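You operate a simulated robot arm through the tools that you are given. There is no shell and no other tool.

You run a simulated two-armed robot. Do the job below in one go: nothing can be reset, and whatever is moved stays where it is left.

Task
Water-test the discharge pipe and clamp the repair sleeve over the seam that drips.
Fine: free the sleeve cam first; the seam stands dry under water; test water tap shut at the end, nothing spilt. Where these are worked on the way, their far stop is far enough and under half their travel is too little: sleeve cam, test water tap.

It is judged by the outcome, as a careful person would: the job done as asked, and still so three seconds after it is handed in. It fails if anything else is knocked over, pushed out of place, dropped, spilled or broken.

Robot
Two 7-joint arms with two-finger grippers on one trunk that stands fixed in place. Base frame: the origin is at the foot of the trunk, x ahead of it, y to its left, z up. Lengths are in m, angles in degrees, forces in N, time in s.
The left shoulder is at [0.025, 0.217, 1.255], the right one opposite. With the tool pointing down near the work surface each hand reaches from about 0.2 to 0.76 m from the base axis, measured 20 degrees to its own side. Payload 2.2 kg a hand.
The tool frame of a hand sits at the grasp point between the pads (the TCP): z along the fingers, y along the line on which they close. The tips reach 0.019 m beyond it. Largest opening 0.116 m; the body of the gripper starts 0.07 m behind the TCP.
Orientation is told as [roll, pitch, yaw] about the base's x, y, z axes, in that order, counted from this pose: with the fingers straight down and closing along the base's y, the tool's x points along the base's -x, its y along +y and its z along -z.

Tools
- The arms move only by the tool servo_tool. It takes "left_deltas", "right_deltas" or both (then of equal length, played together; a hand with none holds still); each is a list of rows, each a list of 7 numbers: the shift along the tool's x, y, z in units of 150 mm (1.0 is 150 mm), then the turn, a rotation vector about the tool's x, y, z in units of 45 degrees (1.0 is 45 degrees), then the opening in per cent of the stroke, from 0 (shut) to 100 (fully open). In form: [[dx, dy, dz, rx, ry, rz, fingers], ...]. A call has 1 to 20 rows; each row is the pose to reach, as a shift and turn from the pose commanded when the call began, along the tool's axes at that moment. A call with a number of a shift or a turn outside -1 to 1 is refused whole. Each row takes 0.2 s and may step no farther than 0.05 m and 8.6 degrees from the row before; otherwise, or with a gripper value out of range, the whole call is refused. Where a pose cannot be reached the arm comes as near as it can. A force on the tool above 70 N (or 10 N above the force at the start of the call, whichever is more), or a blocked arm, ends the call early, and 0.2 s more pass. Each finger halts on what it meets, pressing with about 28 N; the grip force reading is that of the motor and also rises with nothing between the fingers. The clock runs only during rows and for 0.2 s after the last one: add rows that repeat a pose to give the fingers time. The reply holds the time, the measured pose of the TCP, the force on the tool along the base axes, the opening and the grip force, in the units named above and with some noise, with the torque about the TCP (base axes, N m) and any sound that the robot's microphone picked up.
- Cameras (640 x 400 px; columns grow to the right, rows downward): "scene" is now at [0.1302, 0.036, 1.4574]; the picture's right is [0.35, -0.94, 0.00], its down [-0.27, -0.10, -0.96] and it looks along [0.90, 0.34, -0.28] (base axes); focal length 214 px, centre (320, 200). "left" rides on the left gripper at [0.069, 0.015, -0.097] in its tool frame; the picture's right is [-0.21, 0.98, 0.00], its down [-0.76, -0.17, -0.63] and it looks along [-0.62, -0.14, 0.78] (tool axes); focal length 251 px, centre (320, 200). "right" rides on the right gripper at [0.069, -0.015, -0.097] in its tool frame; the picture's right is [0.21, 0.98, 0.00], its down [-0.76, 0.17, -0.63] and it looks along [-0.62, 0.14, 0.77] (tool axes); focal length 251 px, centre (320, 200). There is no depth. A picture from a camera that has moved, and an enlarged one, comes with that camera's place and axes in the base frame and with its lens.
- grab_frame(camera): a new picture of that camera. It takes no simulated time.
- lift_body(by): slides the trunk up (or, below 0, down) by that many m; the arms and the scene camera ride with it, the base frame stays. It gives what a move gives, with no picture.
- head_to(pan, tilt): turns the head with the scene camera to pan (to the left, within 80 degrees either way) and tilt (down, from -29 to 69), counted from straight ahead of the robot. It gives what a move gives.
- enlarge(camera, box): a new picture of the part [left, top, right, bottom] of that camera's present view, enlarged. It takes no simulated time.
- finish_job(): hands the job in; it is judged then, once.

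Places have to be worked out from the pictures, the camera data and where the tool is seen. Open the grippers and draw the arms clear of the work before you hand the job in, unless the task says otherwise.

The tools are called after "Call:" as name(argument=value, ...) on one line, values as JSON. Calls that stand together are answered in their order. servo_tool: Moves the arms, as the interface text tells. Its arguments: {"type":"object","properties":{"left_deltas":{"type":"array"},"right_deltas":{"type":"array"}},"required":[]} The other tools are called the same way: lift_body (by) slides the trunk up or down; head_to (pan, tilt) turns the head that bears the scene camera; grab_frame (camera) takes a picture; enlarge (camera, box) takes an enlarged picture of a part of a camera's view; finish_job () hands the job in.

At the start:

```text
time: 0.0
left_ee_pos: [0.4354, 0.4624, 1.4161]
left_tool_rot: [-0.1, 0.1, 0.0]
left_force: [-0.2, -0.1, 0.9]
left_wrist_torque: [0.02, -0.01, 0.0]
left_finger_gap: 0.1158
left_finger_force: 0.1
right_ee_pos: [0.3995, -0.0351, 1.4258]
right_tool_rot: [-0.1, -0.1, 0.0]
right_force: [-0.6, -0.3, -0.4]
right_wrist_torque: [-0.01, -0.01, 0.02]
right_finger_gap: 0.1162
right_finger_force: 0.0
trunk travel left (down, up): [-0.4, 0.09]
head pan, tilt: [20.7, 16.3]
```

scene: 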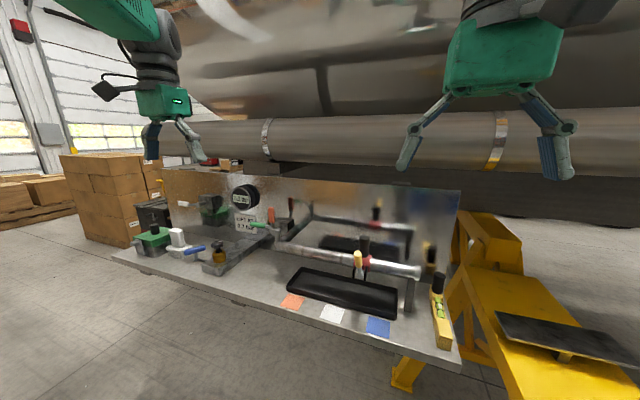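
right: 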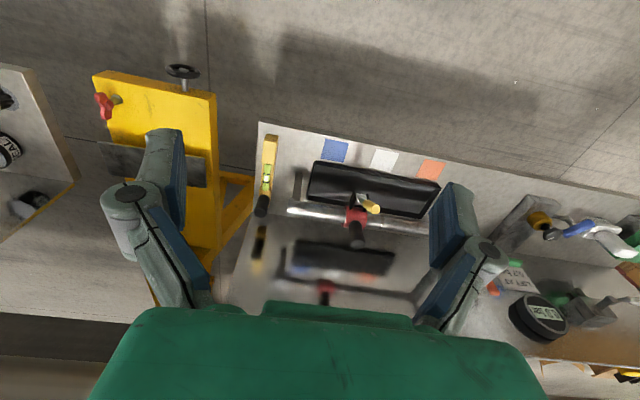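
left: 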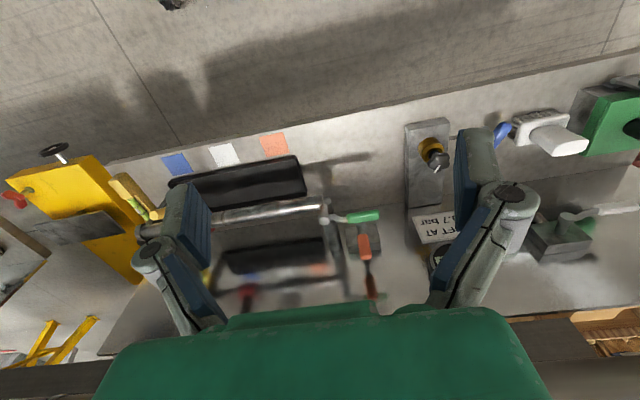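

The work bench lies ahead with a pipe, tray, sleeve and valves; I need closer views to identify parts.

Call:
enlarge(camera="scene", box=[240, 170, 470, 350])

Call:
enlarge(camera="scene", box=[120, 160, 300, 290])

Call:
enlarge(camera="left", box=[150, 90, 400, 300])

Call:
enlarge(camera="right", box=[240, 110, 460, 310])

Call:
enlarge(camera="left", box=[390, 80, 640, 280])

```text
2.22 times, centred on (355, 260) of scene
camera zoom: at [0.1302, 0.036, 1.4574], right [0.35, -0.94, 0.0], down [-0.27, -0.1, -0.96], along [0.9, 0.34, -0.28], focal length 477 px, centre (242, 67)
```

zoom: 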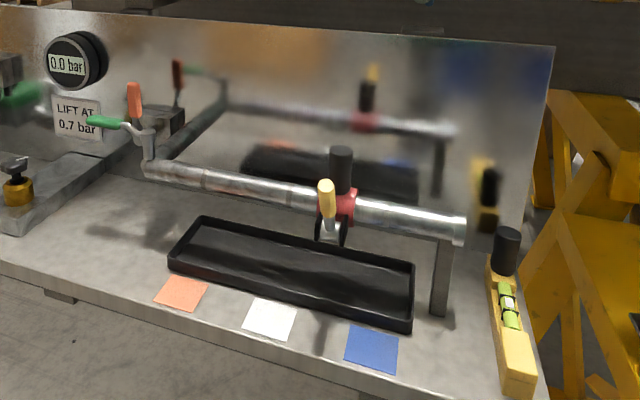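

```text
3.08 times, centred on (210, 225) of scene
camera zoom: at [0.1302, 0.036, 1.4574], right [0.35, -0.94, 0.0], down [-0.27, -0.1, -0.96], along [0.9, 0.34, -0.28], focal length 660 px, centre (658, 123)
```

zoom: 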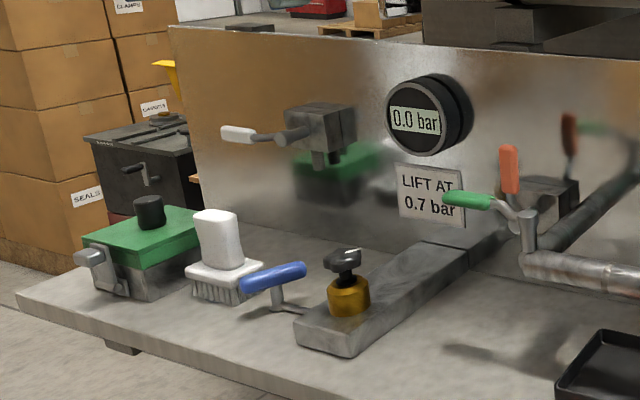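

```text
1.90 times, centred on (275, 195) of left
camera zoom: at [0.3669, 0.4779, 1.5144], right [0.21, 0.98, 0.0], down [0.76, -0.17, 0.63], along [0.62, -0.14, -0.77], focal length 479 px, centre (406, 210)
```

zoom: 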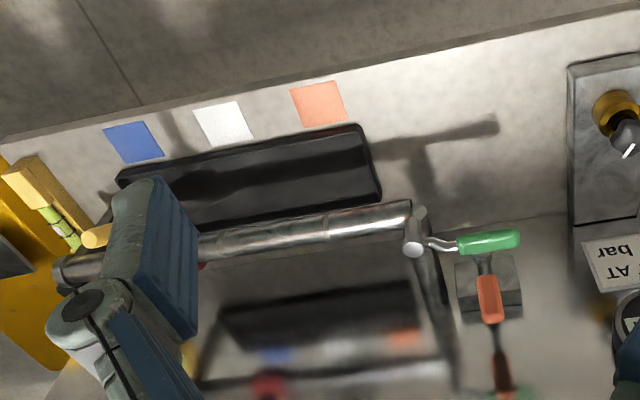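

```text
2.00 times, centred on (350, 210) of right
camera zoom: at [0.3303, -0.0503, 1.5215], right [-0.21, 0.98, 0.0], down [0.76, 0.17, 0.63], along [0.62, 0.13, -0.78], focal length 503 px, centre (260, 180)
```

zoom: 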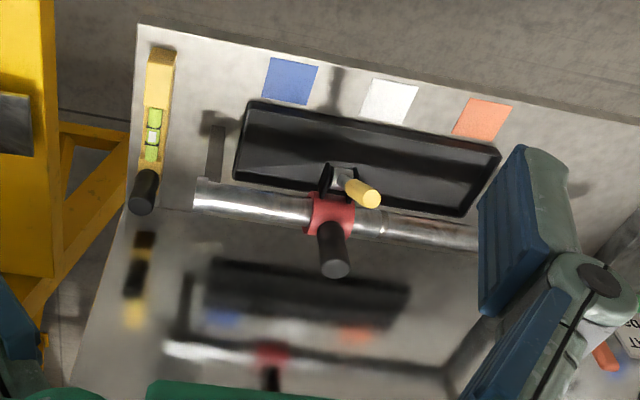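

```text
2.00 times, centred on (515, 180) of left
camera zoom: at [0.3669, 0.4779, 1.5144], right [0.21, 0.98, 0.0], down [0.76, -0.17, 0.63], along [0.62, -0.14, -0.77], focal length 503 px, centre (-70, 240)
```

zoom: 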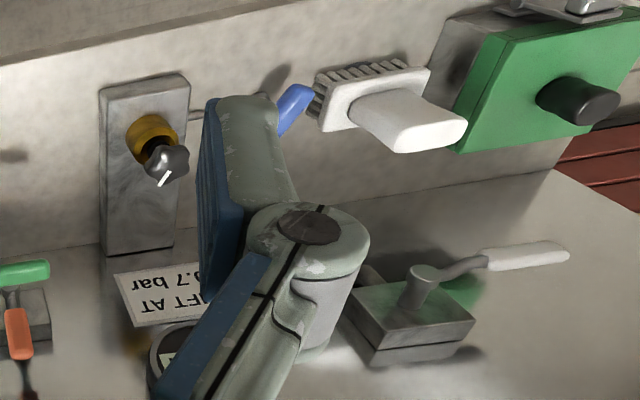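

Pipe runs roughly along y at x≈0.72, z≈1.085, with table at z≈0.95. I zoom tighter to find seams, sleeve cam and tap.

Call:
enlarge(camera="scene", box=[260, 205, 350, 265])

Call:
enlarge(camera="scene", box=[340, 225, 430, 285])

Call:
enlarge(camera="scene", box=[180, 180, 300, 270])

Call:
enlarge(camera="right", box=[300, 160, 440, 260])

Call:
enlarge(camera="left", box=[190, 170, 410, 310])

```text
6.67 times, centred on (305, 235) of scene
camera zoom: at [0.1302, 0.036, 1.4574], right [0.35, -0.94, 0.0], down [-0.27, -0.1, -0.96], along [0.9, 0.34, -0.28], focal length 1430 px, centre (420, -33)
```

zoom: 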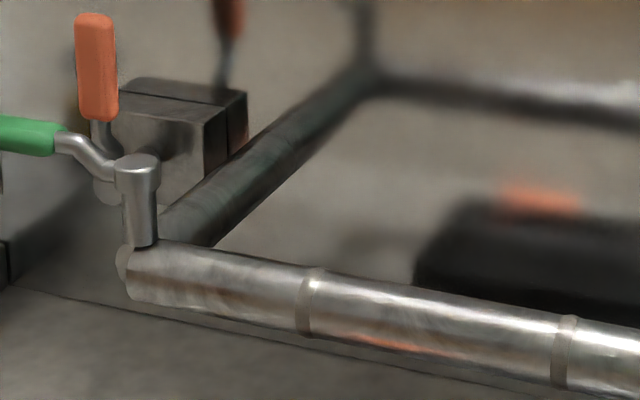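

```text
6.67 times, centred on (385, 255) of scene
camera zoom: at [0.1302, 0.036, 1.4574], right [0.35, -0.94, 0.0], down [-0.27, -0.1, -0.96], along [0.9, 0.34, -0.28], focal length 1430 px, centre (-113, -167)
```

zoom: 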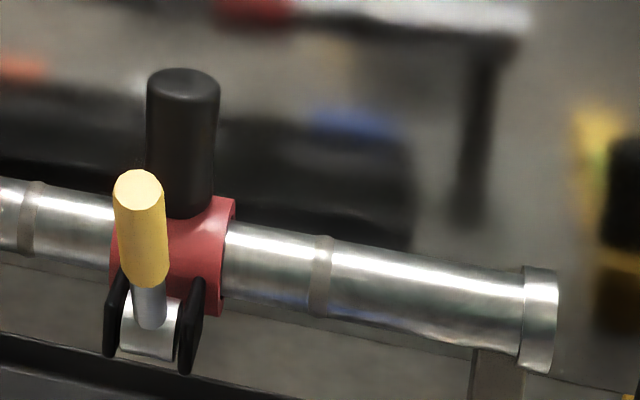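

```text
4.44 times, centred on (240, 225) of scene
camera zoom: at [0.1302, 0.036, 1.4574], right [0.35, -0.94, 0.0], down [-0.27, -0.1, -0.96], along [0.9, 0.34, -0.28], focal length 953 px, centre (676, 89)
```

zoom: 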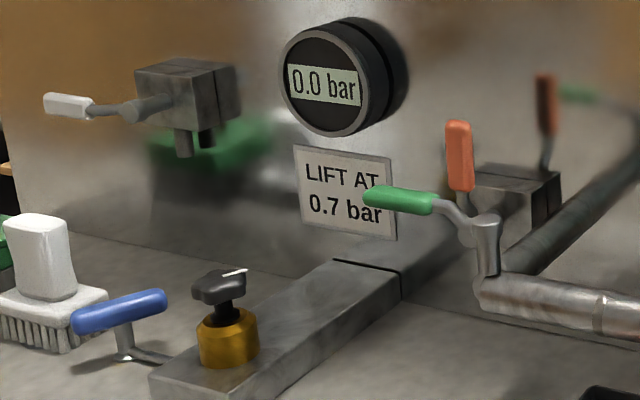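

```text
4.00 times, centred on (370, 210) of right
camera zoom: at [0.3303, -0.0503, 1.5215], right [-0.21, 0.98, 0.0], down [0.76, 0.17, 0.63], along [0.62, 0.13, -0.78], focal length 1006 px, centre (120, 160)
```

zoom: 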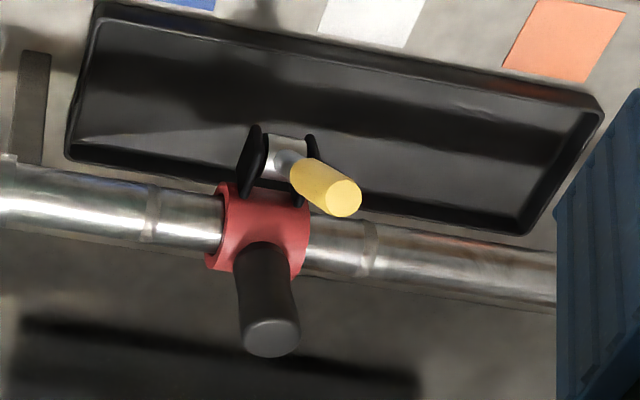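

```text
2.86 times, centred on (300, 240) of left
camera zoom: at [0.3669, 0.4779, 1.5144], right [0.21, 0.98, 0.0], down [0.76, -0.17, 0.63], along [0.62, -0.14, -0.77], focal length 718 px, centre (377, 86)
```

zoom: 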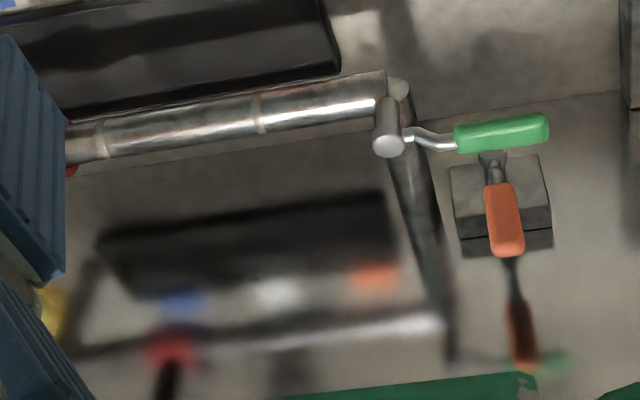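

Seams lie at y≈0.32, 0.18 and 0.05; sleeve at y≈0.117 with its yellow cam lever; the green lever on the pipe elbow (post at ≈(0.71,0.41,1.15), tip ≈(0.70,0.515,1.167)) looks like the test tap. I start bringing the left hand over, yawing it so its fingers close along x.

Call:
servo_tool(left_deltas=[[-0.1, 0, 0.05, 0, 0, 0.125, 100], [-0.2, 0, 0.1, 0, 0, 0.25, 100], [-0.3, 0, 0.15, 0, 0, 0.375, 90], [-0.4, 0, 0.2, 0, 0, 0.5, 80], [-0.5, 0.02, 0.25, 0, 0, 0.625, 70], [-0.6, 0.03, 0.3, 0, 0, 0.75, 60], [-0.7, 0.05, 0.33, 0, 0, 0.875, 50], [-0.8, 0.06, 0.33, 0, 0, 1.0, 45]])

Call:
head_to(pan=20, tilt=28)

```text
time: 1.8
left_ee_pos: [0.5542, 0.4718, 1.3674]
left_tool_rot: [0.0, 0.0, -45.1]
left_force: [0.3, 1.0, 0.2]
left_wrist_torque: [-0.01, 0.06, 0.02]
left_finger_gap: 0.0522
left_finger_force: 0.1
right_ee_pos: [0.3983, -0.0354, 1.4253]
right_tool_rot: [-0.1, 0.0, 0.1]
right_force: [0.6, 0.3, -1.0]
right_wrist_torque: [-0.02, 0.04, 0.0]
right_finger_gap: 0.116
right_finger_force: 0.1
trunk travel left (down, up): [-0.4, 0.09]
head pan, tilt: [20.7, 16.3]
```

```text
time: 2.5
left_ee_pos: [0.5535, 0.4705, 1.3669]
left_tool_rot: [-0.1, -0.1, -45.0]
left_force: [0.3, -0.1, 0.7]
left_wrist_torque: [-0.01, 0.0, 0.01]
left_finger_gap: 0.0521
left_finger_force: 0.1
right_ee_pos: [0.3961, -0.0348, 1.4263]
right_tool_rot: [0.0, -0.2, 0.0]
right_force: [-0.3, -0.7, -0.1]
right_wrist_torque: [-0.01, 0.02, -0.02]
right_finger_gap: 0.1161
right_finger_force: 0.1
trunk travel left (down, up): [-0.4, 0.09]
head pan, tilt: [20.0, 28.0]
```

The hand yawed cleanly to -45°. I continue to above the green lever and complete the yaw to -90°.

Call:
servo_tool(left_deltas=[[-0.08, 0.09, 0.05, 0, 0, 0.125, 45], [-0.17, 0.18, 0.1, 0, 0, 0.25, 45], [-0.25, 0.27, 0.15, 0, 0, 0.375, 45], [-0.34, 0.36, 0.2, 0, 0, 0.5, 45], [-0.42, 0.45, 0.25, 0, 0, 0.625, 45], [-0.51, 0.54, 0.3, 0, 0, 0.75, 45], [-0.6, 0.63, 0.35, 0, 0, 0.875, 45], [-0.674, 0.712, 0.4, 0, 0, 1.0, 45]])

Call:
grab_frame(camera="scene")

Call:
grab_frame(camera="left")

```text
time: 4.2
left_ee_pos: [0.6546, 0.4591, 1.3109]
left_tool_rot: [0.5, 0.1, -85.5]
left_force: [0.3, -0.4, -0.8]
left_wrist_torque: [0.05, 0.04, -0.01]
left_finger_gap: 0.0522
left_finger_force: 0.1
left hand out of reach, approached as far as the arm can: row 5, 6, 7, 8
right_ee_pos: [0.3915, -0.0367, 1.4267]
right_tool_rot: [0.0, -0.2, 0.0]
right_force: [0.1, 0.4, 0.5]
right_wrist_torque: [0.04, -0.04, 0.02]
right_finger_gap: 0.1161
right_finger_force: 0.0
trunk travel left (down, up): [-0.4, 0.09]
head pan, tilt: [20.0, 28.0]
stopped in row 8 (left hand): the arm was blocked; the commanded pose is now the measured one
```

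```text
taken
camera scene: at [0.1311, 0.0348, 1.4383], right [0.34, -0.94, 0.0], down [-0.45, -0.16, -0.88], along [0.83, 0.3, -0.47], focal length 214 px, centre (320, 200)
```

scene: 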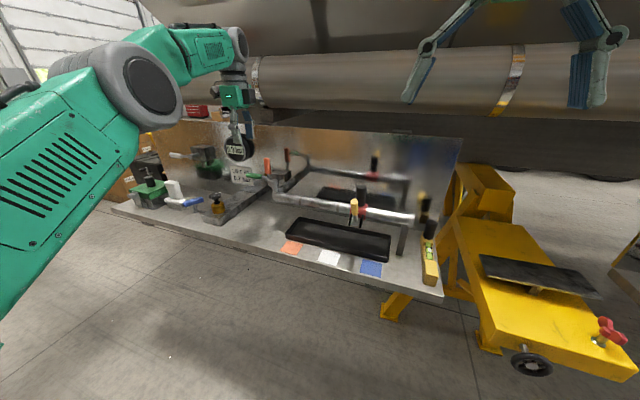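

```text
taken
camera left: at [0.6639, 0.5293, 1.4086], right [0.99, -0.14, 0.01], down [-0.11, -0.77, 0.63], along [-0.08, -0.62, -0.78], focal length 251 px, centre (320, 200)
```

left: 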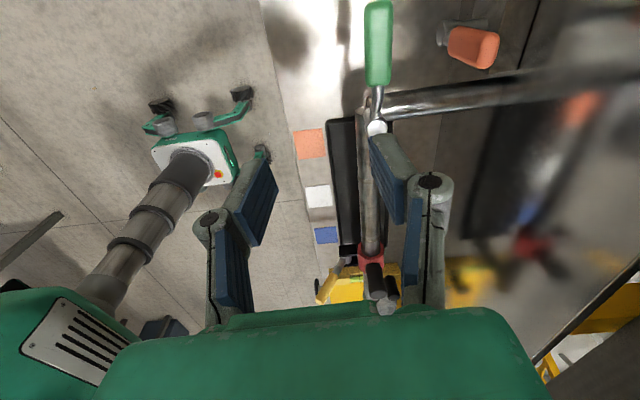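

Reach limits the hand at this height; green grip is at x≈0.707, y 0.462–0.52. Raising the trunk lets the arm reach out flatter as it comes down.

Call:
lift_body(by=0.09)

```text
time: 5.5
left_ee_pos: [0.6553, 0.4607, 1.4]
left_tool_rot: [0.5, 0.1, -85.6]
left_force: [-0.3, 0.4, 0.2]
left_wrist_torque: [-0.01, -0.04, -0.01]
left_finger_gap: 0.0521
left_finger_force: 0.2
right_ee_pos: [0.3925, -0.0356, 1.5162]
right_tool_rot: [0.0, -0.2, 0.1]
right_force: [0.4, 0.4, -0.2]
right_wrist_torque: [0.0, -0.02, 0.0]
right_finger_gap: 0.1159
right_finger_force: 0.1
trunk travel left (down, up): [-0.49, 0.0]
head pan, tilt: [20.0, 28.0]
```

Trunk is up; now lower to z≈1.27 and shift over the lever.

Call:
servo_tool(left_deltas=[[0, 0, 0.25, 0, 0, 0, 45], [0.03, 0.05, 0.5, 0, 0, 0.02, 45], [0.06, 0.15, 0.75, 0, 0, 0.05, 45], [0.1, 0.25, 0.85, 0, 0, 0.1, 45], [0.14, 0.345, 0.87, 0, 0, 0.1, 45]])

Call:
grab_frame(camera="left")

Call:
enlarge(camera="scene", box=[200, 120, 320, 220])

```text
time: 6.7
left_ee_pos: [0.6909, 0.4811, 1.2681]
left_tool_rot: [0.6, 0.1, -90.1]
left_force: [0.4, -1.4, -0.1]
left_wrist_torque: [0.01, 0.03, 0.01]
left_finger_gap: 0.052
left_finger_force: 0.1
left hand out of reach, approached as far as the arm can: row 5
right_ee_pos: [0.3905, -0.0365, 1.5185]
right_tool_rot: [0.0, -0.3, 0.0]
right_force: [0.1, -0.2, -0.4]
right_wrist_torque: [-0.01, -0.02, 0.0]
right_finger_gap: 0.1161
right_finger_force: 0.0
trunk travel left (down, up): [-0.49, 0.0]
head pan, tilt: [20.0, 28.0]
```

```text
taken
camera left: at [0.7056, 0.5509, 1.3657], right [0.98, -0.22, 0.01], down [-0.17, -0.76, 0.63], along [-0.13, -0.62, -0.78], focal length 251 px, centre (320, 200)
```

left: 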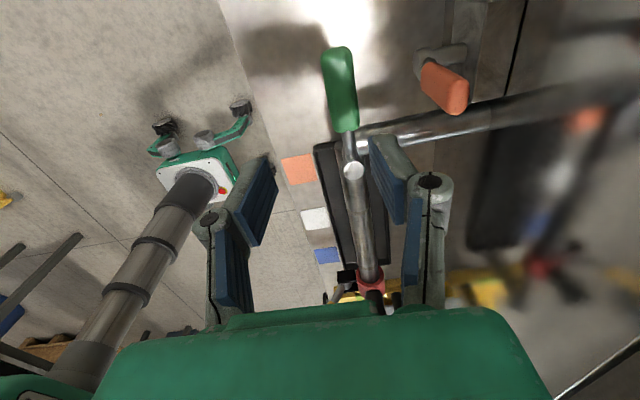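

```text
4.00 times, centred on (260, 170) of scene
camera zoom: at [0.1302, 0.0356, 1.5284], right [0.34, -0.94, 0.0], down [-0.44, -0.16, -0.88], along [0.83, 0.3, -0.47], focal length 858 px, centre (560, 320)
```

zoom: 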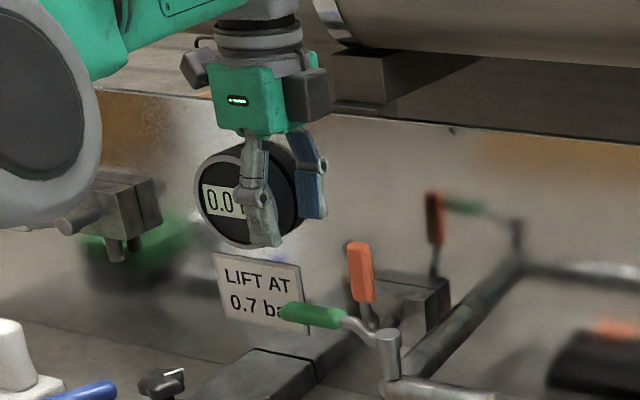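

Fingers straddle the lever line. I descend so that pads bracket the green grip, with a slight shift in +x.

Call:
servo_tool(left_deltas=[[0, 0.03, 0.2, 0, 0, 0, 45], [0, 0.06, 0.4, 0, 0, 0, 45], [0, 0.093, 0.55, 0, 0, 0, 45], [0, 0.093, 0.67, 0, 0, 0, 45]])

Call:
grab_frame(camera="left")

Call:
enlarge(camera="scene", box=[200, 120, 320, 220])

```text
time: 7.6
left_ee_pos: [0.7004, 0.4793, 1.1868]
left_tool_rot: [0.9, 0.2, -90.1]
left_force: [-0.7, 0.0, -0.5]
left_wrist_torque: [0.05, 0.02, -0.02]
left_finger_gap: 0.0522
left_finger_force: 0.0
left hand out of reach, approached as far as the arm can: row 3
right_ee_pos: [0.3823, -0.0368, 1.52]
right_tool_rot: [0.0, -0.7, 0.0]
right_force: [-0.1, -0.2, 0.0]
right_wrist_torque: [-0.03, -0.03, 0.0]
right_finger_gap: 0.1162
right_finger_force: 0.0
trunk travel left (down, up): [-0.49, 0.0]
head pan, tilt: [20.0, 28.0]
stopped in row 4 (left hand): the arm was blocked; the commanded pose is now the measured one
```

```text
taken
camera left: at [0.7144, 0.5485, 1.2856], right [0.98, -0.21, 0.02], down [-0.18, -0.76, 0.63], along [-0.12, -0.62, -0.78], focal length 251 px, centre (320, 200)
```

left: 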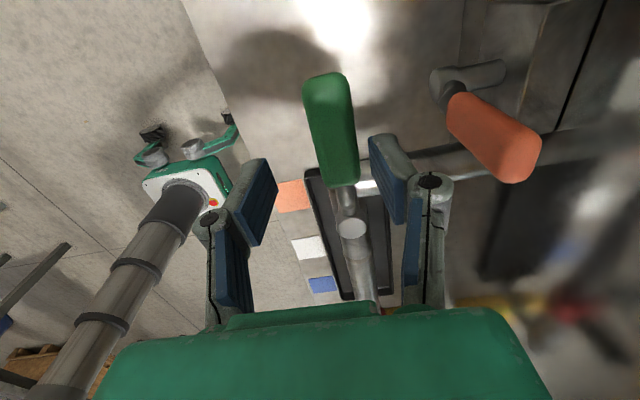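

```text
4.00 times, centred on (260, 170) of scene
camera zoom: at [0.1298, 0.0361, 1.5285], right [0.34, -0.94, 0.0], down [-0.44, -0.16, -0.88], along [0.83, 0.3, -0.47], focal length 858 px, centre (560, 320)
```

zoom: 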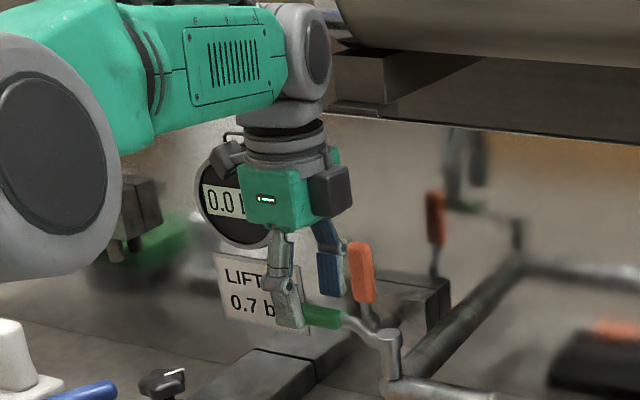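

The arm is at its reach limit with a vertical tool at z≈1.187. I tilt the tool outward about 16° to gain reach and lower to the lever height.

Call:
servo_tool(left_deltas=[[0, 0, 0, -0.12, 0, 0, 45], [0.01, 0.01, 0, -0.24, 0, 0, 45], [0.03, 0.04, 0.06, -0.35, 0, 0, 45], [0.04, 0.04, 0.147, -0.38, 0, 0, 45]])

Call:
grab_frame(camera="left")

Call:
enlarge(camera="scene", box=[220, 140, 310, 210])

```text
time: 8.6
left_ee_pos: [0.7056, 0.4851, 1.1632]
left_tool_rot: [18.0, 0.2, -90.0]
left_force: [-0.7, 0.4, -0.2]
left_wrist_torque: [-0.02, -0.01, -0.01]
left_finger_gap: 0.0522
left_finger_force: 0.1
right_ee_pos: [0.3855, -0.0368, 1.5177]
right_tool_rot: [-0.1, -0.4, -0.1]
right_force: [-1.2, 0.3, -0.1]
right_wrist_torque: [-0.03, -0.01, -0.01]
right_finger_gap: 0.116
right_finger_force: 0.0
trunk travel left (down, up): [-0.49, 0.0]
head pan, tilt: [20.0, 28.0]
```

```text
taken
camera left: at [0.6908, 0.554, 1.2612], right [0.93, -0.22, 0.3], down [-0.35, -0.76, 0.55], along [0.11, -0.61, -0.78], focal length 251 px, centre (320, 200)
```

left: 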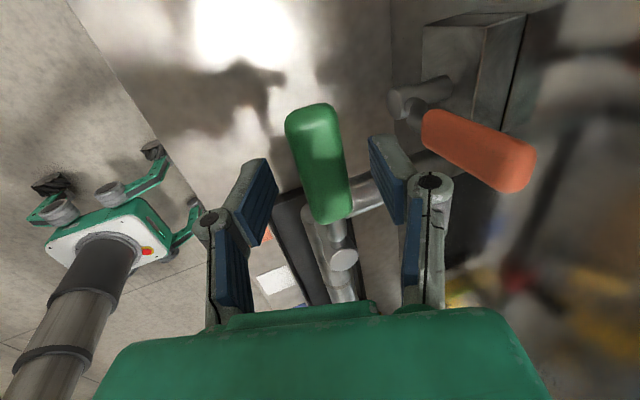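

```text
5.71 times, centred on (265, 175) of scene
camera zoom: at [0.1312, 0.0364, 1.5282], right [0.34, -0.94, 0.0], down [-0.45, -0.16, -0.88], along [0.83, 0.3, -0.47], focal length 1226 px, centre (634, 343)
```

zoom: 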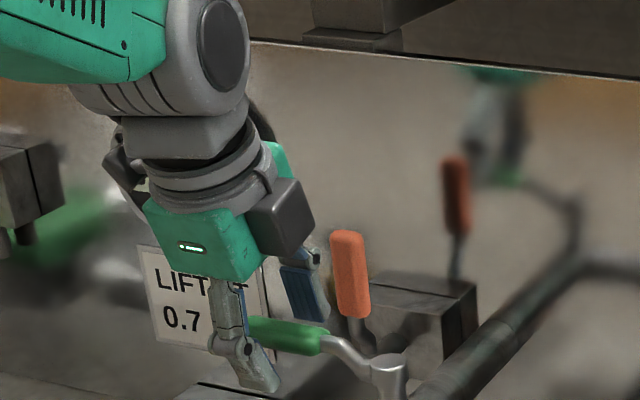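

The grip is bracketed between the pads. I narrow the gap and swing gently toward -x along the arc around the post, first 24°, watching the force.

Call:
servo_tool(left_deltas=[[0, 0, 0, 0, 0, 0, 28], [-0.004, -0.06, -0.0195, 0, 0, -0.178, 28], [-0.018, -0.119, -0.0386, 0, 0, -0.356, 28], [-0.039, -0.175, -0.057, 0, 0, -0.533, 28]])

Call:
grab_frame(camera="left")

Call:
grab_frame(camera="scene")

```text
time: 9.6
left_ee_pos: [0.6759, 0.4792, 1.1642]
left_tool_rot: [16.7, -7.2, -66.9]
left_force: [0.9, 0.8, 0.5]
left_wrist_torque: [-0.01, -0.02, -0.02]
left_finger_gap: 0.0329
left_finger_force: 0.4
right_ee_pos: [0.3828, -0.0375, 1.52]
right_tool_rot: [0.1, -0.5, -0.1]
right_force: [0.0, -0.4, 0.5]
right_wrist_torque: [-0.04, -0.02, -0.02]
right_finger_gap: 0.1159
right_finger_force: 0.0
trunk travel left (down, up): [-0.49, 0.0]
head pan, tilt: [20.0, 28.0]
```

```text
taken
camera left: at [0.633, 0.5484, 1.2538], right [0.93, 0.2, 0.31], down [-0.05, -0.76, 0.65], along [0.36, -0.62, -0.7], focal length 251 px, centre (320, 200)
```

left: 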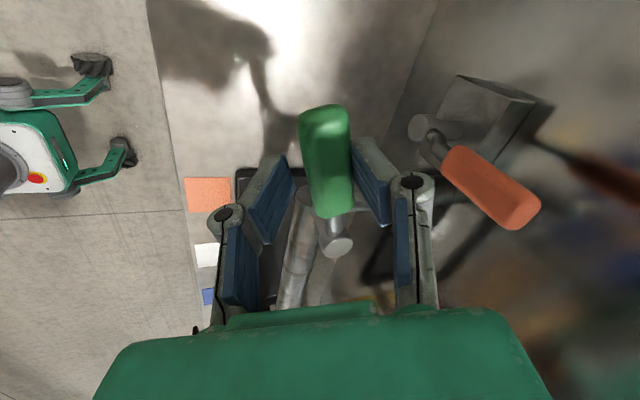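

```text
taken
camera scene: at [0.1298, 0.035, 1.5284], right [0.34, -0.94, 0.0], down [-0.44, -0.16, -0.88], along [0.83, 0.3, -0.47], focal length 214 px, centre (320, 200)
```

scene: 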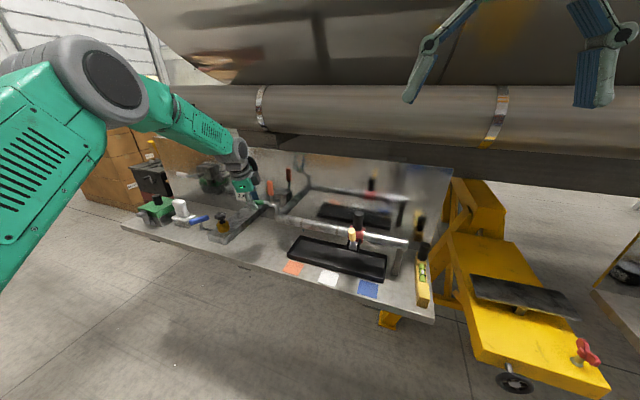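

The lever follows with little force, so it opens toward the robot. I continue the arc.

Call:
servo_tool(left_deltas=[[-0.005, -0.06, -0.017, 0, 0, -0.178, 28], [-0.019, -0.12, -0.033, 0, 0, -0.356, 28], [-0.042, -0.177, -0.047, 0, 0, -0.533, 28], [-0.073, -0.232, -0.059, 0, 0, -0.711, 28], [-0.111, -0.281, -0.069, 0, 0, -0.889, 28], [-0.137, -0.31, -0.074, 0, 0, -1.0, 28]])

Call:
grab_frame(camera="left")

Call:
enlarge(camera="scene", box=[270, 200, 420, 300])

Call:
enlarge(camera="scene", box=[200, 120, 320, 220])

```text
time: 11.0
left_ee_pos: [0.6413, 0.4398, 1.1639]
left_tool_rot: [7.0, -16.7, -21.9]
left_force: [-0.3, 0.7, 0.3]
left_wrist_torque: [0.02, -0.02, -0.05]
left_finger_gap: 0.0327
left_finger_force: 0.5
right_ee_pos: [0.3859, -0.0372, 1.52]
right_tool_rot: [0.1, -0.5, 0.1]
right_force: [0.0, 0.5, -0.6]
right_wrist_torque: [0.02, -0.01, 0.05]
right_finger_gap: 0.1161
right_finger_force: 0.0
trunk travel left (down, up): [-0.49, 0.0]
head pan, tilt: [20.0, 28.0]
```

```text
taken
camera left: at [0.5553, 0.4791, 1.2387], right [0.52, 0.84, 0.17], down [0.42, -0.43, 0.8], along [0.74, -0.34, -0.57], focal length 251 px, centre (320, 200)
```

left: 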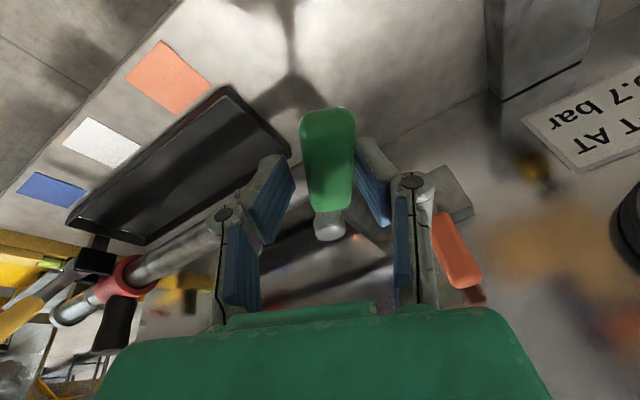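

```text
4.00 times, centred on (345, 250) of scene
camera zoom: at [0.1299, 0.0345, 1.5284], right [0.34, -0.94, 0.0], down [-0.44, -0.16, -0.88], along [0.83, 0.3, -0.47], focal length 858 px, centre (220, 0)
```

zoom: 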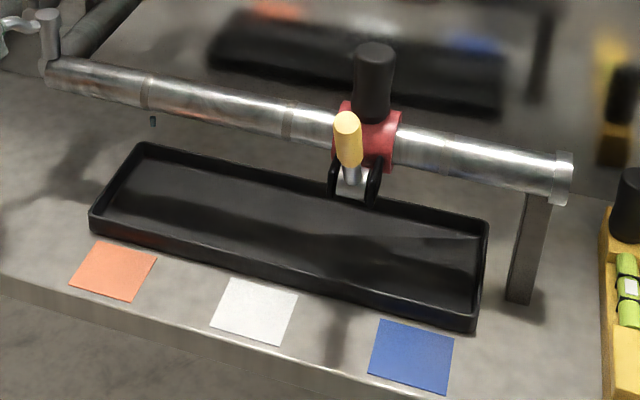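

```text
4.00 times, centred on (260, 170) of scene
camera zoom: at [0.1299, 0.0345, 1.5284], right [0.34, -0.94, 0.0], down [-0.44, -0.16, -0.88], along [0.83, 0.3, -0.47], focal length 858 px, centre (560, 320)
```

zoom: 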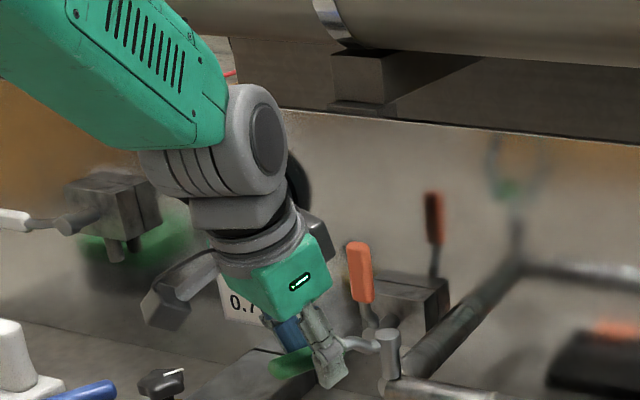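

A drop is visible below the leftmost seam (y≈0.32). I swing the tap to its far stop so the test is unambiguous, then look again.

Call:
servo_tool(left_deltas=[[-0.005, -0.063, -0.006, 0, 0, -0.15, 28], [-0.019, -0.125, -0.009, 0, 0, -0.3, 28], [-0.037, -0.177, -0.009, 0, 0, -0.4, 28], [-0.058, -0.22, -0.008, 0, 0, -0.45, 28]])

Call:
enlarge(camera="scene", box=[270, 200, 420, 300])

Call:
grab_frame(camera="left")

```text
time: 12.0
left_ee_pos: [0.6372, 0.4086, 1.1631]
left_tool_rot: [0.5, -18.1, -0.9]
left_force: [-0.6, 0.2, -0.8]
left_wrist_torque: [-0.02, -0.03, 0.02]
left_finger_gap: 0.0325
left_finger_force: 0.2
right_ee_pos: [0.3857, -0.0373, 1.5189]
right_tool_rot: [0.0, -0.5, 0.0]
right_force: [0.8, -0.2, -0.2]
right_wrist_torque: [-0.02, -0.03, 0.0]
right_finger_gap: 0.1162
right_finger_force: 0.1
trunk travel left (down, up): [-0.49, 0.0]
head pan, tilt: [20.0, 28.0]
```

```text
4.00 times, centred on (345, 250) of scene
camera zoom: at [0.13, 0.0342, 1.5284], right [0.34, -0.94, 0.0], down [-0.44, -0.16, -0.88], along [0.83, 0.3, -0.47], focal length 858 px, centre (220, 0)
```

zoom: 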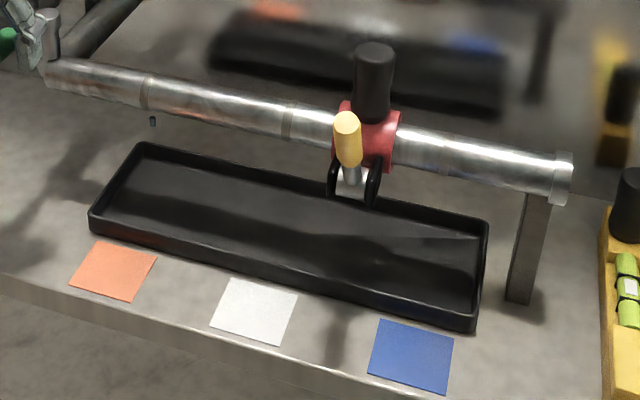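

```text
taken
camera left: at [0.5422, 0.4236, 1.2356], right [0.22, 0.97, 0.07], down [0.52, -0.18, 0.83], along [0.83, -0.14, -0.55], focal length 251 px, centre (320, 200)
```

left: 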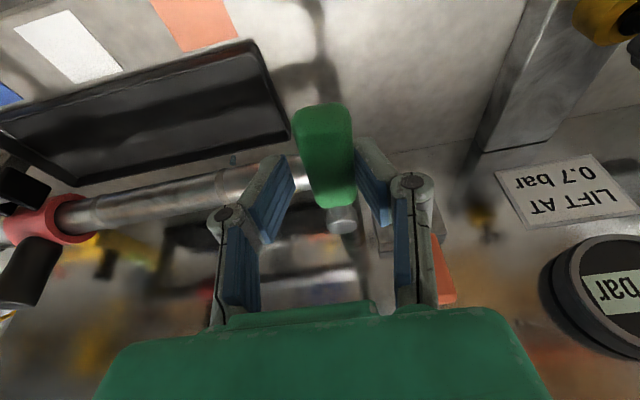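

Again a drop under the leftmost seam (triangulated ≈(0.71,0.31,1.06)), none under the others: that is the leaking seam. Now I shut the tap by reversing the arc before working the sleeve.

Call:
servo_tool(left_deltas=[[-0.006, 0.063, 0.002, 0, 0, 0.15, 28], [-0.013, 0.127, 0.004, 0, 0, 0.32, 28], [-0.025, 0.187, 0.008, 0, 0, 0.5, 28], [-0.047, 0.247, 0.015, 0, 0, 0.68, 28], [-0.076, 0.303, 0.025, 0, 0, 0.86, 28], [-0.112, 0.353, 0.036, 0, 0, 1.0, 28]])

```text
time: 13.4
left_ee_pos: [0.6561, 0.4619, 1.1641]
left_tool_rot: [13.3, -12.3, -47.3]
left_force: [-0.1, 0.7, -0.6]
left_wrist_torque: [-0.02, -0.02, 0.0]
left_finger_gap: 0.0328
left_finger_force: 0.4
right_ee_pos: [0.3853, -0.0364, 1.5191]
right_tool_rot: [0.0, -0.3, 0.1]
right_force: [0.2, -0.7, -0.2]
right_wrist_torque: [0.0, -0.02, -0.01]
right_finger_gap: 0.1161
right_finger_force: 0.1
trunk travel left (down, up): [-0.49, 0.0]
head pan, tilt: [20.0, 28.0]
```

Tracking as planned; I carry on to the closed stop.

Call:
servo_tool(left_deltas=[[0.002, 0.062, 0.014, 0, 0, 0.15, 28], [-0.004, 0.123, 0.029, 0, 0, 0.3, 28], [-0.019, 0.182, 0.047, 0, 0, 0.45, 28], [-0.041, 0.237, 0.065, 0, 0, 0.6, 28], [-0.072, 0.29, 0.084, 0, 0, 0.75, 28], [-0.11, 0.336, 0.103, 0, 0, 0.9, 28], [-0.154, 0.377, 0.123, 0, 0, 1.0, 28]])

Call:
grab_frame(camera="left")

Call:
enlarge(camera="scene", box=[200, 120, 320, 220])

Call:
enlarge(camera="scene", box=[270, 200, 420, 300])

```text
time: 15.0
left_ee_pos: [0.7157, 0.4838, 1.1637]
left_tool_rot: [18.0, 0.5, -90.8]
left_force: [-1.0, 0.2, -1.4]
left_wrist_torque: [-0.02, 0.01, 0.03]
left_finger_gap: 0.0338
left_finger_force: 1.1
right_ee_pos: [0.3844, -0.0369, 1.518]
right_tool_rot: [0.1, -0.5, 0.0]
right_force: [1.0, 0.0, -0.3]
right_wrist_torque: [0.02, -0.02, -0.02]
right_finger_gap: 0.1162
right_finger_force: 0.1
trunk travel left (down, up): [-0.49, 0.0]
head pan, tilt: [20.0, 28.0]
```

```text
taken
camera left: at [0.7014, 0.5515, 1.262], right [0.93, -0.23, 0.3], down [-0.36, -0.76, 0.54], along [0.1, -0.61, -0.78], focal length 251 px, centre (320, 200)
```

left: 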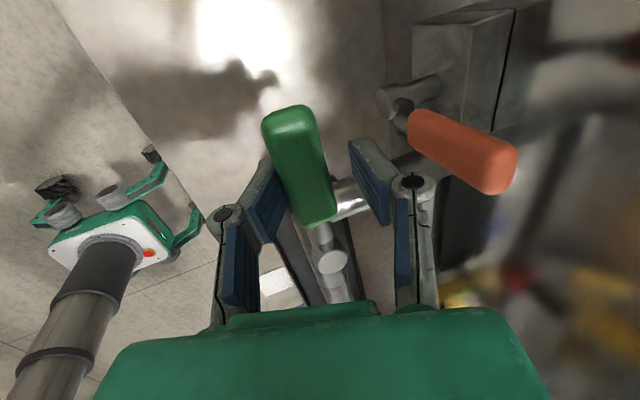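

```text
4.00 times, centred on (260, 170) of scene
camera zoom: at [0.1306, 0.0354, 1.5283], right [0.34, -0.94, 0.0], down [-0.45, -0.16, -0.88], along [0.83, 0.3, -0.47], focal length 858 px, centre (560, 320)
```

zoom: 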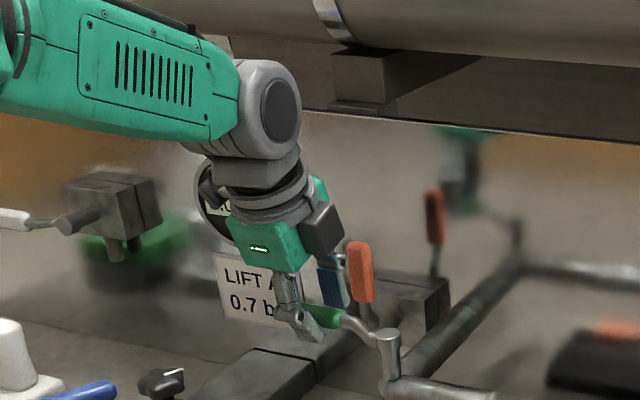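

```text
4.00 times, centred on (345, 250) of scene
camera zoom: at [0.1306, 0.0354, 1.5283], right [0.34, -0.94, 0.0], down [-0.45, -0.16, -0.88], along [0.83, 0.3, -0.47], focal length 858 px, centre (220, 0)
```

zoom: 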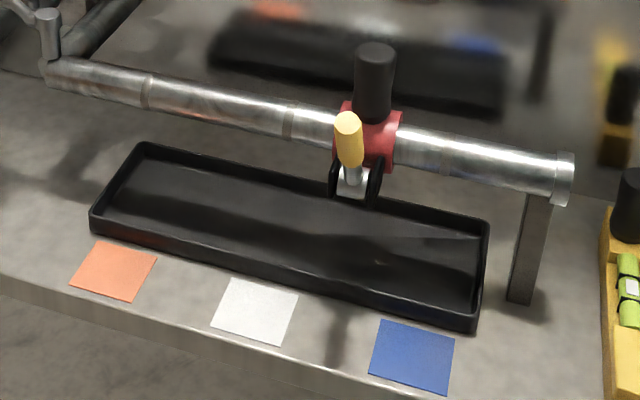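

Tap is shut and the dripping stopped. I open the fingers a bit, recentre, and lift straight up clear of the levers.

Call:
servo_tool(left_deltas=[[0, -0.03, -0.01, 0, 0, 0, 40], [0, -0.053, -0.02, 0, 0, 0, 45], [0, -0.01, -0.15, 0, 0, 0, 45], [0, 0.06, -0.4, 0, 0, 0, 45], [0, 0.14, -0.65, 0, 0, 0, 45], [0, 0.14, -0.9, 0, 0, 0, 45]])

Call:
grab_frame(camera="left")

```text
time: 16.4
left_ee_pos: [0.6896, 0.4805, 1.3026]
left_tool_rot: [18.1, 0.5, -90.7]
left_force: [-0.2, -0.7, -1.0]
left_wrist_torque: [-0.01, 0.01, 0.03]
left_finger_gap: 0.0522
left_finger_force: 0.0
right_ee_pos: [0.3826, -0.0371, 1.5192]
right_tool_rot: [0.1, -0.5, -0.1]
right_force: [0.7, -1.0, -0.5]
right_wrist_torque: [-0.03, 0.01, 0.0]
right_finger_gap: 0.1161
right_finger_force: 0.0
trunk travel left (down, up): [-0.49, 0.0]
head pan, tilt: [20.0, 28.0]
```

```text
taken
camera left: at [0.675, 0.5486, 1.4015], right [0.93, -0.23, 0.3], down [-0.36, -0.76, 0.54], along [0.1, -0.61, -0.78], focal length 251 px, centre (320, 200)
```

left: 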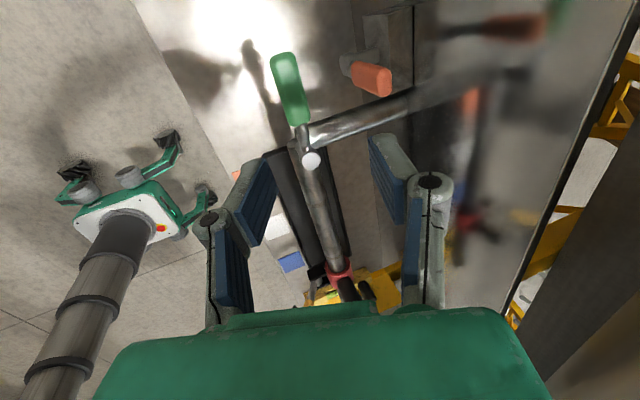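

Hand is clear above. I bring it back over the sleeve side, spinning the tool back to yaw 0 while keeping the forward lean.

Call:
servo_tool(left_deltas=[[-0.11, -0.085, -0.05, 0, 0, -0.14, 45], [-0.23, -0.17, -0.1, 0, 0, -0.28, 45], [-0.34, -0.25, -0.14, 0, 0, -0.43, 45], [-0.46, -0.34, -0.19, 0, 0, -0.57, 45], [-0.57, -0.42, -0.24, 0, 0, -0.71, 45], [-0.69, -0.51, -0.29, 0, 0, -0.86, 45], [-0.8, -0.594, -0.333, 0, 0, -1.0, 45]])

Call:
servo_tool(left_deltas=[[-0.05, -0.14, -0.02, 0, 0, -0.14, 45], [-0.1, -0.28, -0.04, 0, 0, -0.28, 45], [-0.15, -0.42, -0.06, 0, 0, -0.43, 45], [-0.2, -0.56, -0.08, 0, 0, -0.57, 45], [-0.25, -0.7, -0.1, 0, 0, -0.71, 45], [-0.3, -0.84, -0.12, 0, 0, -0.86, 45], [-0.347, -0.973, -0.144, 0, 0, -1.0, 45]])

Call:
grab_frame(camera="left")

Call:
grab_frame(camera="scene")

```text
time: 18.0
left_ee_pos: [0.5911, 0.362, 1.3178]
left_tool_rot: [13.3, -12.2, -47.0]
left_force: [0.5, -0.6, -0.7]
left_wrist_torque: [0.0, 0.0, -0.02]
left_finger_gap: 0.0521
left_finger_force: 0.1
right_ee_pos: [0.3846, -0.0383, 1.5198]
right_tool_rot: [0.1, -0.5, 0.0]
right_force: [-0.1, -0.6, 0.8]
right_wrist_torque: [-0.01, 0.03, 0.04]
right_finger_gap: 0.1162
right_finger_force: 0.2
trunk travel left (down, up): [-0.49, 0.0]
head pan, tilt: [20.0, 28.0]
```

```text
time: 19.6
left_ee_pos: [0.5194, 0.2202, 1.3161]
left_tool_rot: [0.5, -18.1, -0.8]
left_force: [0.4, -0.2, -0.5]
left_wrist_torque: [-0.02, 0.01, -0.02]
left_finger_gap: 0.052
left_finger_force: 0.0
right_ee_pos: [0.3839, -0.0403, 1.519]
right_tool_rot: [0.1, -0.5, 0.1]
right_force: [-0.4, -0.9, 0.5]
right_wrist_torque: [-0.01, -0.03, 0.0]
right_finger_gap: 0.116
right_finger_force: 0.0
trunk travel left (down, up): [-0.49, 0.0]
head pan, tilt: [20.0, 28.0]
```

```text
taken
camera left: at [0.4239, 0.2363, 1.3886], right [0.21, 0.97, 0.08], down [0.52, -0.18, 0.83], along [0.83, -0.14, -0.55], focal length 251 px, centre (320, 200)
```

left: 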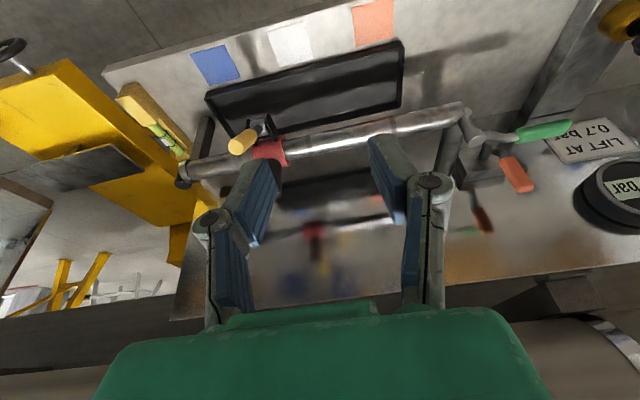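

```text
taken
camera scene: at [0.1282, 0.0308, 1.5286], right [0.34, -0.94, 0.0], down [-0.44, -0.16, -0.88], along [0.83, 0.3, -0.47], focal length 214 px, centre (320, 200)
```

scene: 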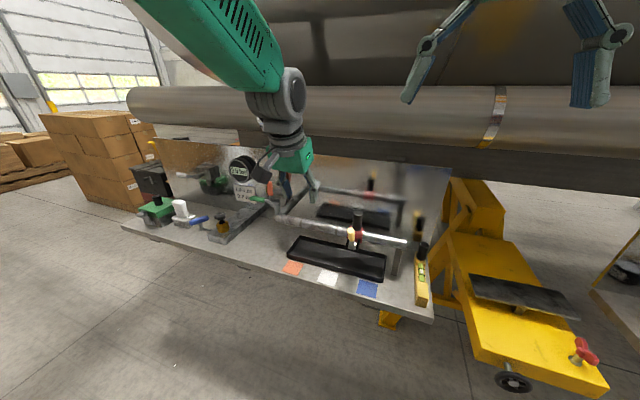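

I zoom in on the cam from this new viewpoint and from the scene camera for its geometry.

Call:
enlarge(camera="left", box=[200, 100, 320, 175])

Call:
enlarge(camera="scene", box=[325, 200, 385, 240])

Call:
enlarge(camera="right", box=[290, 120, 430, 240])

```text
5.33 times, centred on (260, 138) of left
camera zoom: at [0.4239, 0.2363, 1.3886], right [0.21, 0.97, 0.08], down [0.52, -0.18, 0.83], along [0.83, -0.14, -0.55], focal length 1341 px, centre (640, 533)
```

zoom: 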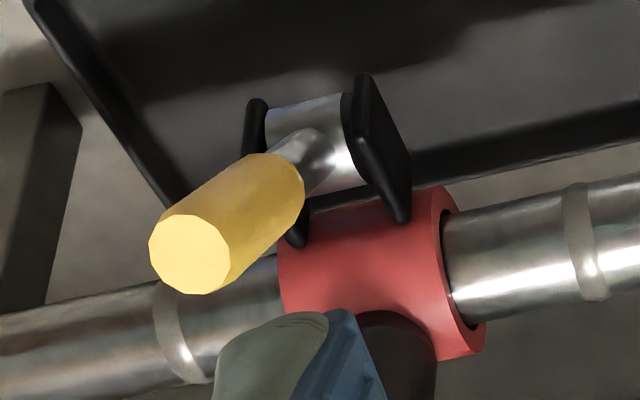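

```text
10.00 times, centred on (355, 220) of scene
camera zoom: at [0.1282, 0.0308, 1.5286], right [0.34, -0.94, 0.0], down [-0.44, -0.16, -0.88], along [0.83, 0.3, -0.47], focal length 2145 px, centre (-30, 0)
```

zoom: 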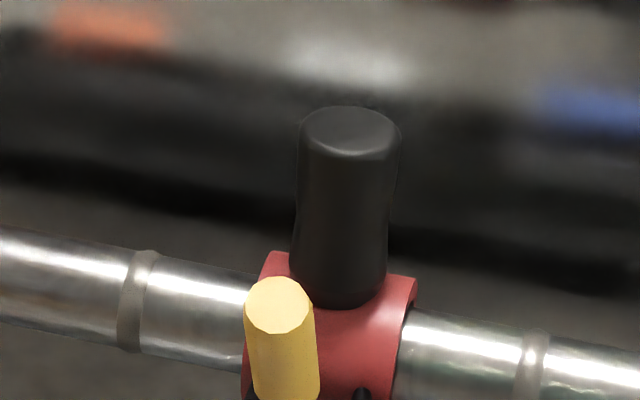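

```text
3.33 times, centred on (360, 180) of right
camera zoom: at [0.3135, -0.0561, 1.6146], right [-0.21, 0.98, 0.0], down [0.75, 0.17, 0.64], along [0.62, 0.14, -0.77], focal length 838 px, centre (187, 267)
```

zoom: 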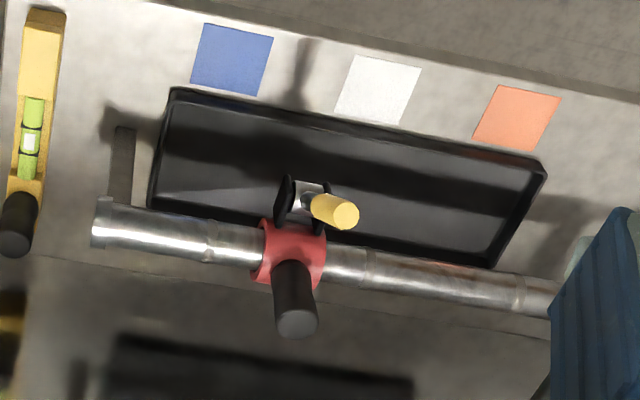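

The cam lever tip is at ≈(0.610,0.114,1.176), pivot ≈(0.668,0.116,1.066), so it leans ~28° toward the robot. I move the left hand just above its tip, fingers straddling in y.

Call:
servo_tool(left_deltas=[[-0.06, -0.2, 0.08, 0, 0, 0, 45], [-0.12, -0.4, 0.16, 0, 0, 0, 45], [-0.2, -0.58, 0.3, 0, 0, 0, 45], [-0.28, -0.7, 0.5, 0, 0, 0, 45], [-0.311, -0.7, 0.72, 0, 0, 0, 45]])

Call:
grab_frame(camera="left")

Call:
enlarge(camera="scene", box=[295, 160, 415, 250])

```text
time: 20.8
left_ee_pos: [0.5976, 0.1169, 1.2255]
left_tool_rot: [0.6, -18.0, -0.9]
left_force: [0.0, 1.0, -0.8]
left_wrist_torque: [0.0, 0.02, 0.0]
left_finger_gap: 0.0519
left_finger_force: 0.1
right_ee_pos: [0.3871, -0.0389, 1.5187]
right_tool_rot: [0.1, -0.4, 0.0]
right_force: [0.6, -0.3, 0.5]
right_wrist_torque: [-0.01, 0.04, -0.03]
right_finger_gap: 0.1161
right_finger_force: 0.1
trunk travel left (down, up): [-0.49, 0.0]
head pan, tilt: [20.0, 28.0]
```

```text
taken
camera left: at [0.5026, 0.1316, 1.2981], right [0.22, 0.97, 0.08], down [0.52, -0.18, 0.83], along [0.83, -0.14, -0.55], focal length 251 px, centre (320, 200)
```

left: 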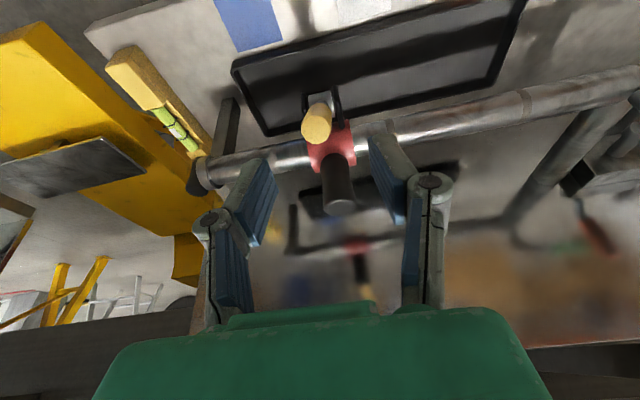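

```text
4.44 times, centred on (355, 205) of scene
camera zoom: at [0.132, 0.0313, 1.5282], right [0.34, -0.94, 0.0], down [-0.45, -0.16, -0.88], along [0.83, 0.3, -0.47], focal length 953 px, centre (164, 178)
```

zoom: 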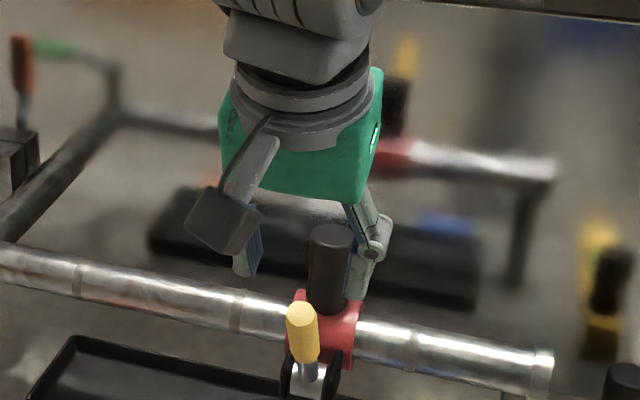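

The lever is aligned with the tool axis; I descend along tool z about 76 mm and close on the yellow grip.

Call:
servo_tool(left_deltas=[[0, -0.005, 0.17, 0, 0, 0, 45], [0, -0.005, 0.34, 0, 0, 0, 45], [0, -0.005, 0.508, 0, 0, 0, 45], [0, -0.005, 0.508, 0, 0, 0, 20], [0, -0.005, 0.508, 0, 0, 0, 5], [0, -0.005, 0.508, 0, 0, 0, 5]])

Call:
grab_frame(camera="left")

Call:
enlarge(camera="scene", box=[295, 160, 415, 250])

```text
time: 22.2
left_ee_pos: [0.6207, 0.1153, 1.1526]
left_tool_rot: [0.6, -17.9, -0.9]
left_force: [0.9, 0.8, -9.8]
left_wrist_torque: [0.05, -0.21, -0.08]
left_finger_gap: 0.0255
left_finger_force: 45.4
right_ee_pos: [0.3867, -0.0377, 1.5186]
right_tool_rot: [0.1, -0.4, 0.0]
right_force: [0.2, 0.1, 0.0]
right_wrist_torque: [0.03, -0.01, -0.01]
right_finger_gap: 0.1159
right_finger_force: 0.1
trunk travel left (down, up): [-0.49, 0.0]
head pan, tilt: [20.0, 28.0]
```

```text
taken
camera left: at [0.5261, 0.1309, 1.2259], right [0.22, 0.97, 0.08], down [0.52, -0.18, 0.83], along [0.82, -0.14, -0.55], focal length 251 px, centre (320, 200)
```

left: 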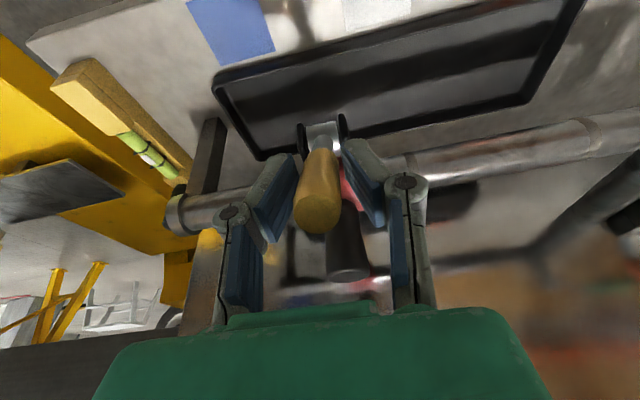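

```text
4.44 times, centred on (355, 205) of scene
camera zoom: at [0.1321, 0.032, 1.5281], right [0.34, -0.94, 0.0], down [-0.45, -0.16, -0.88], along [0.83, 0.3, -0.47], focal length 953 px, centre (164, 178)
```

zoom: 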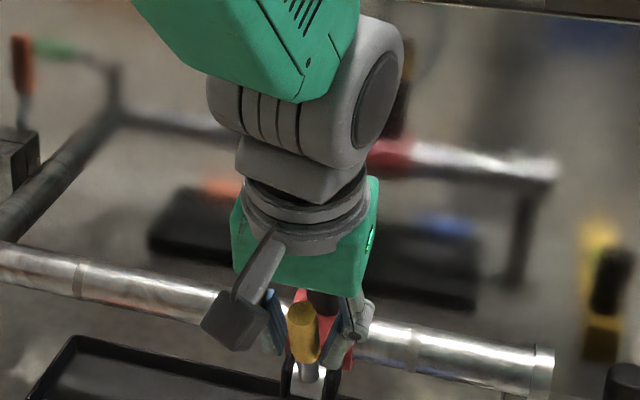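

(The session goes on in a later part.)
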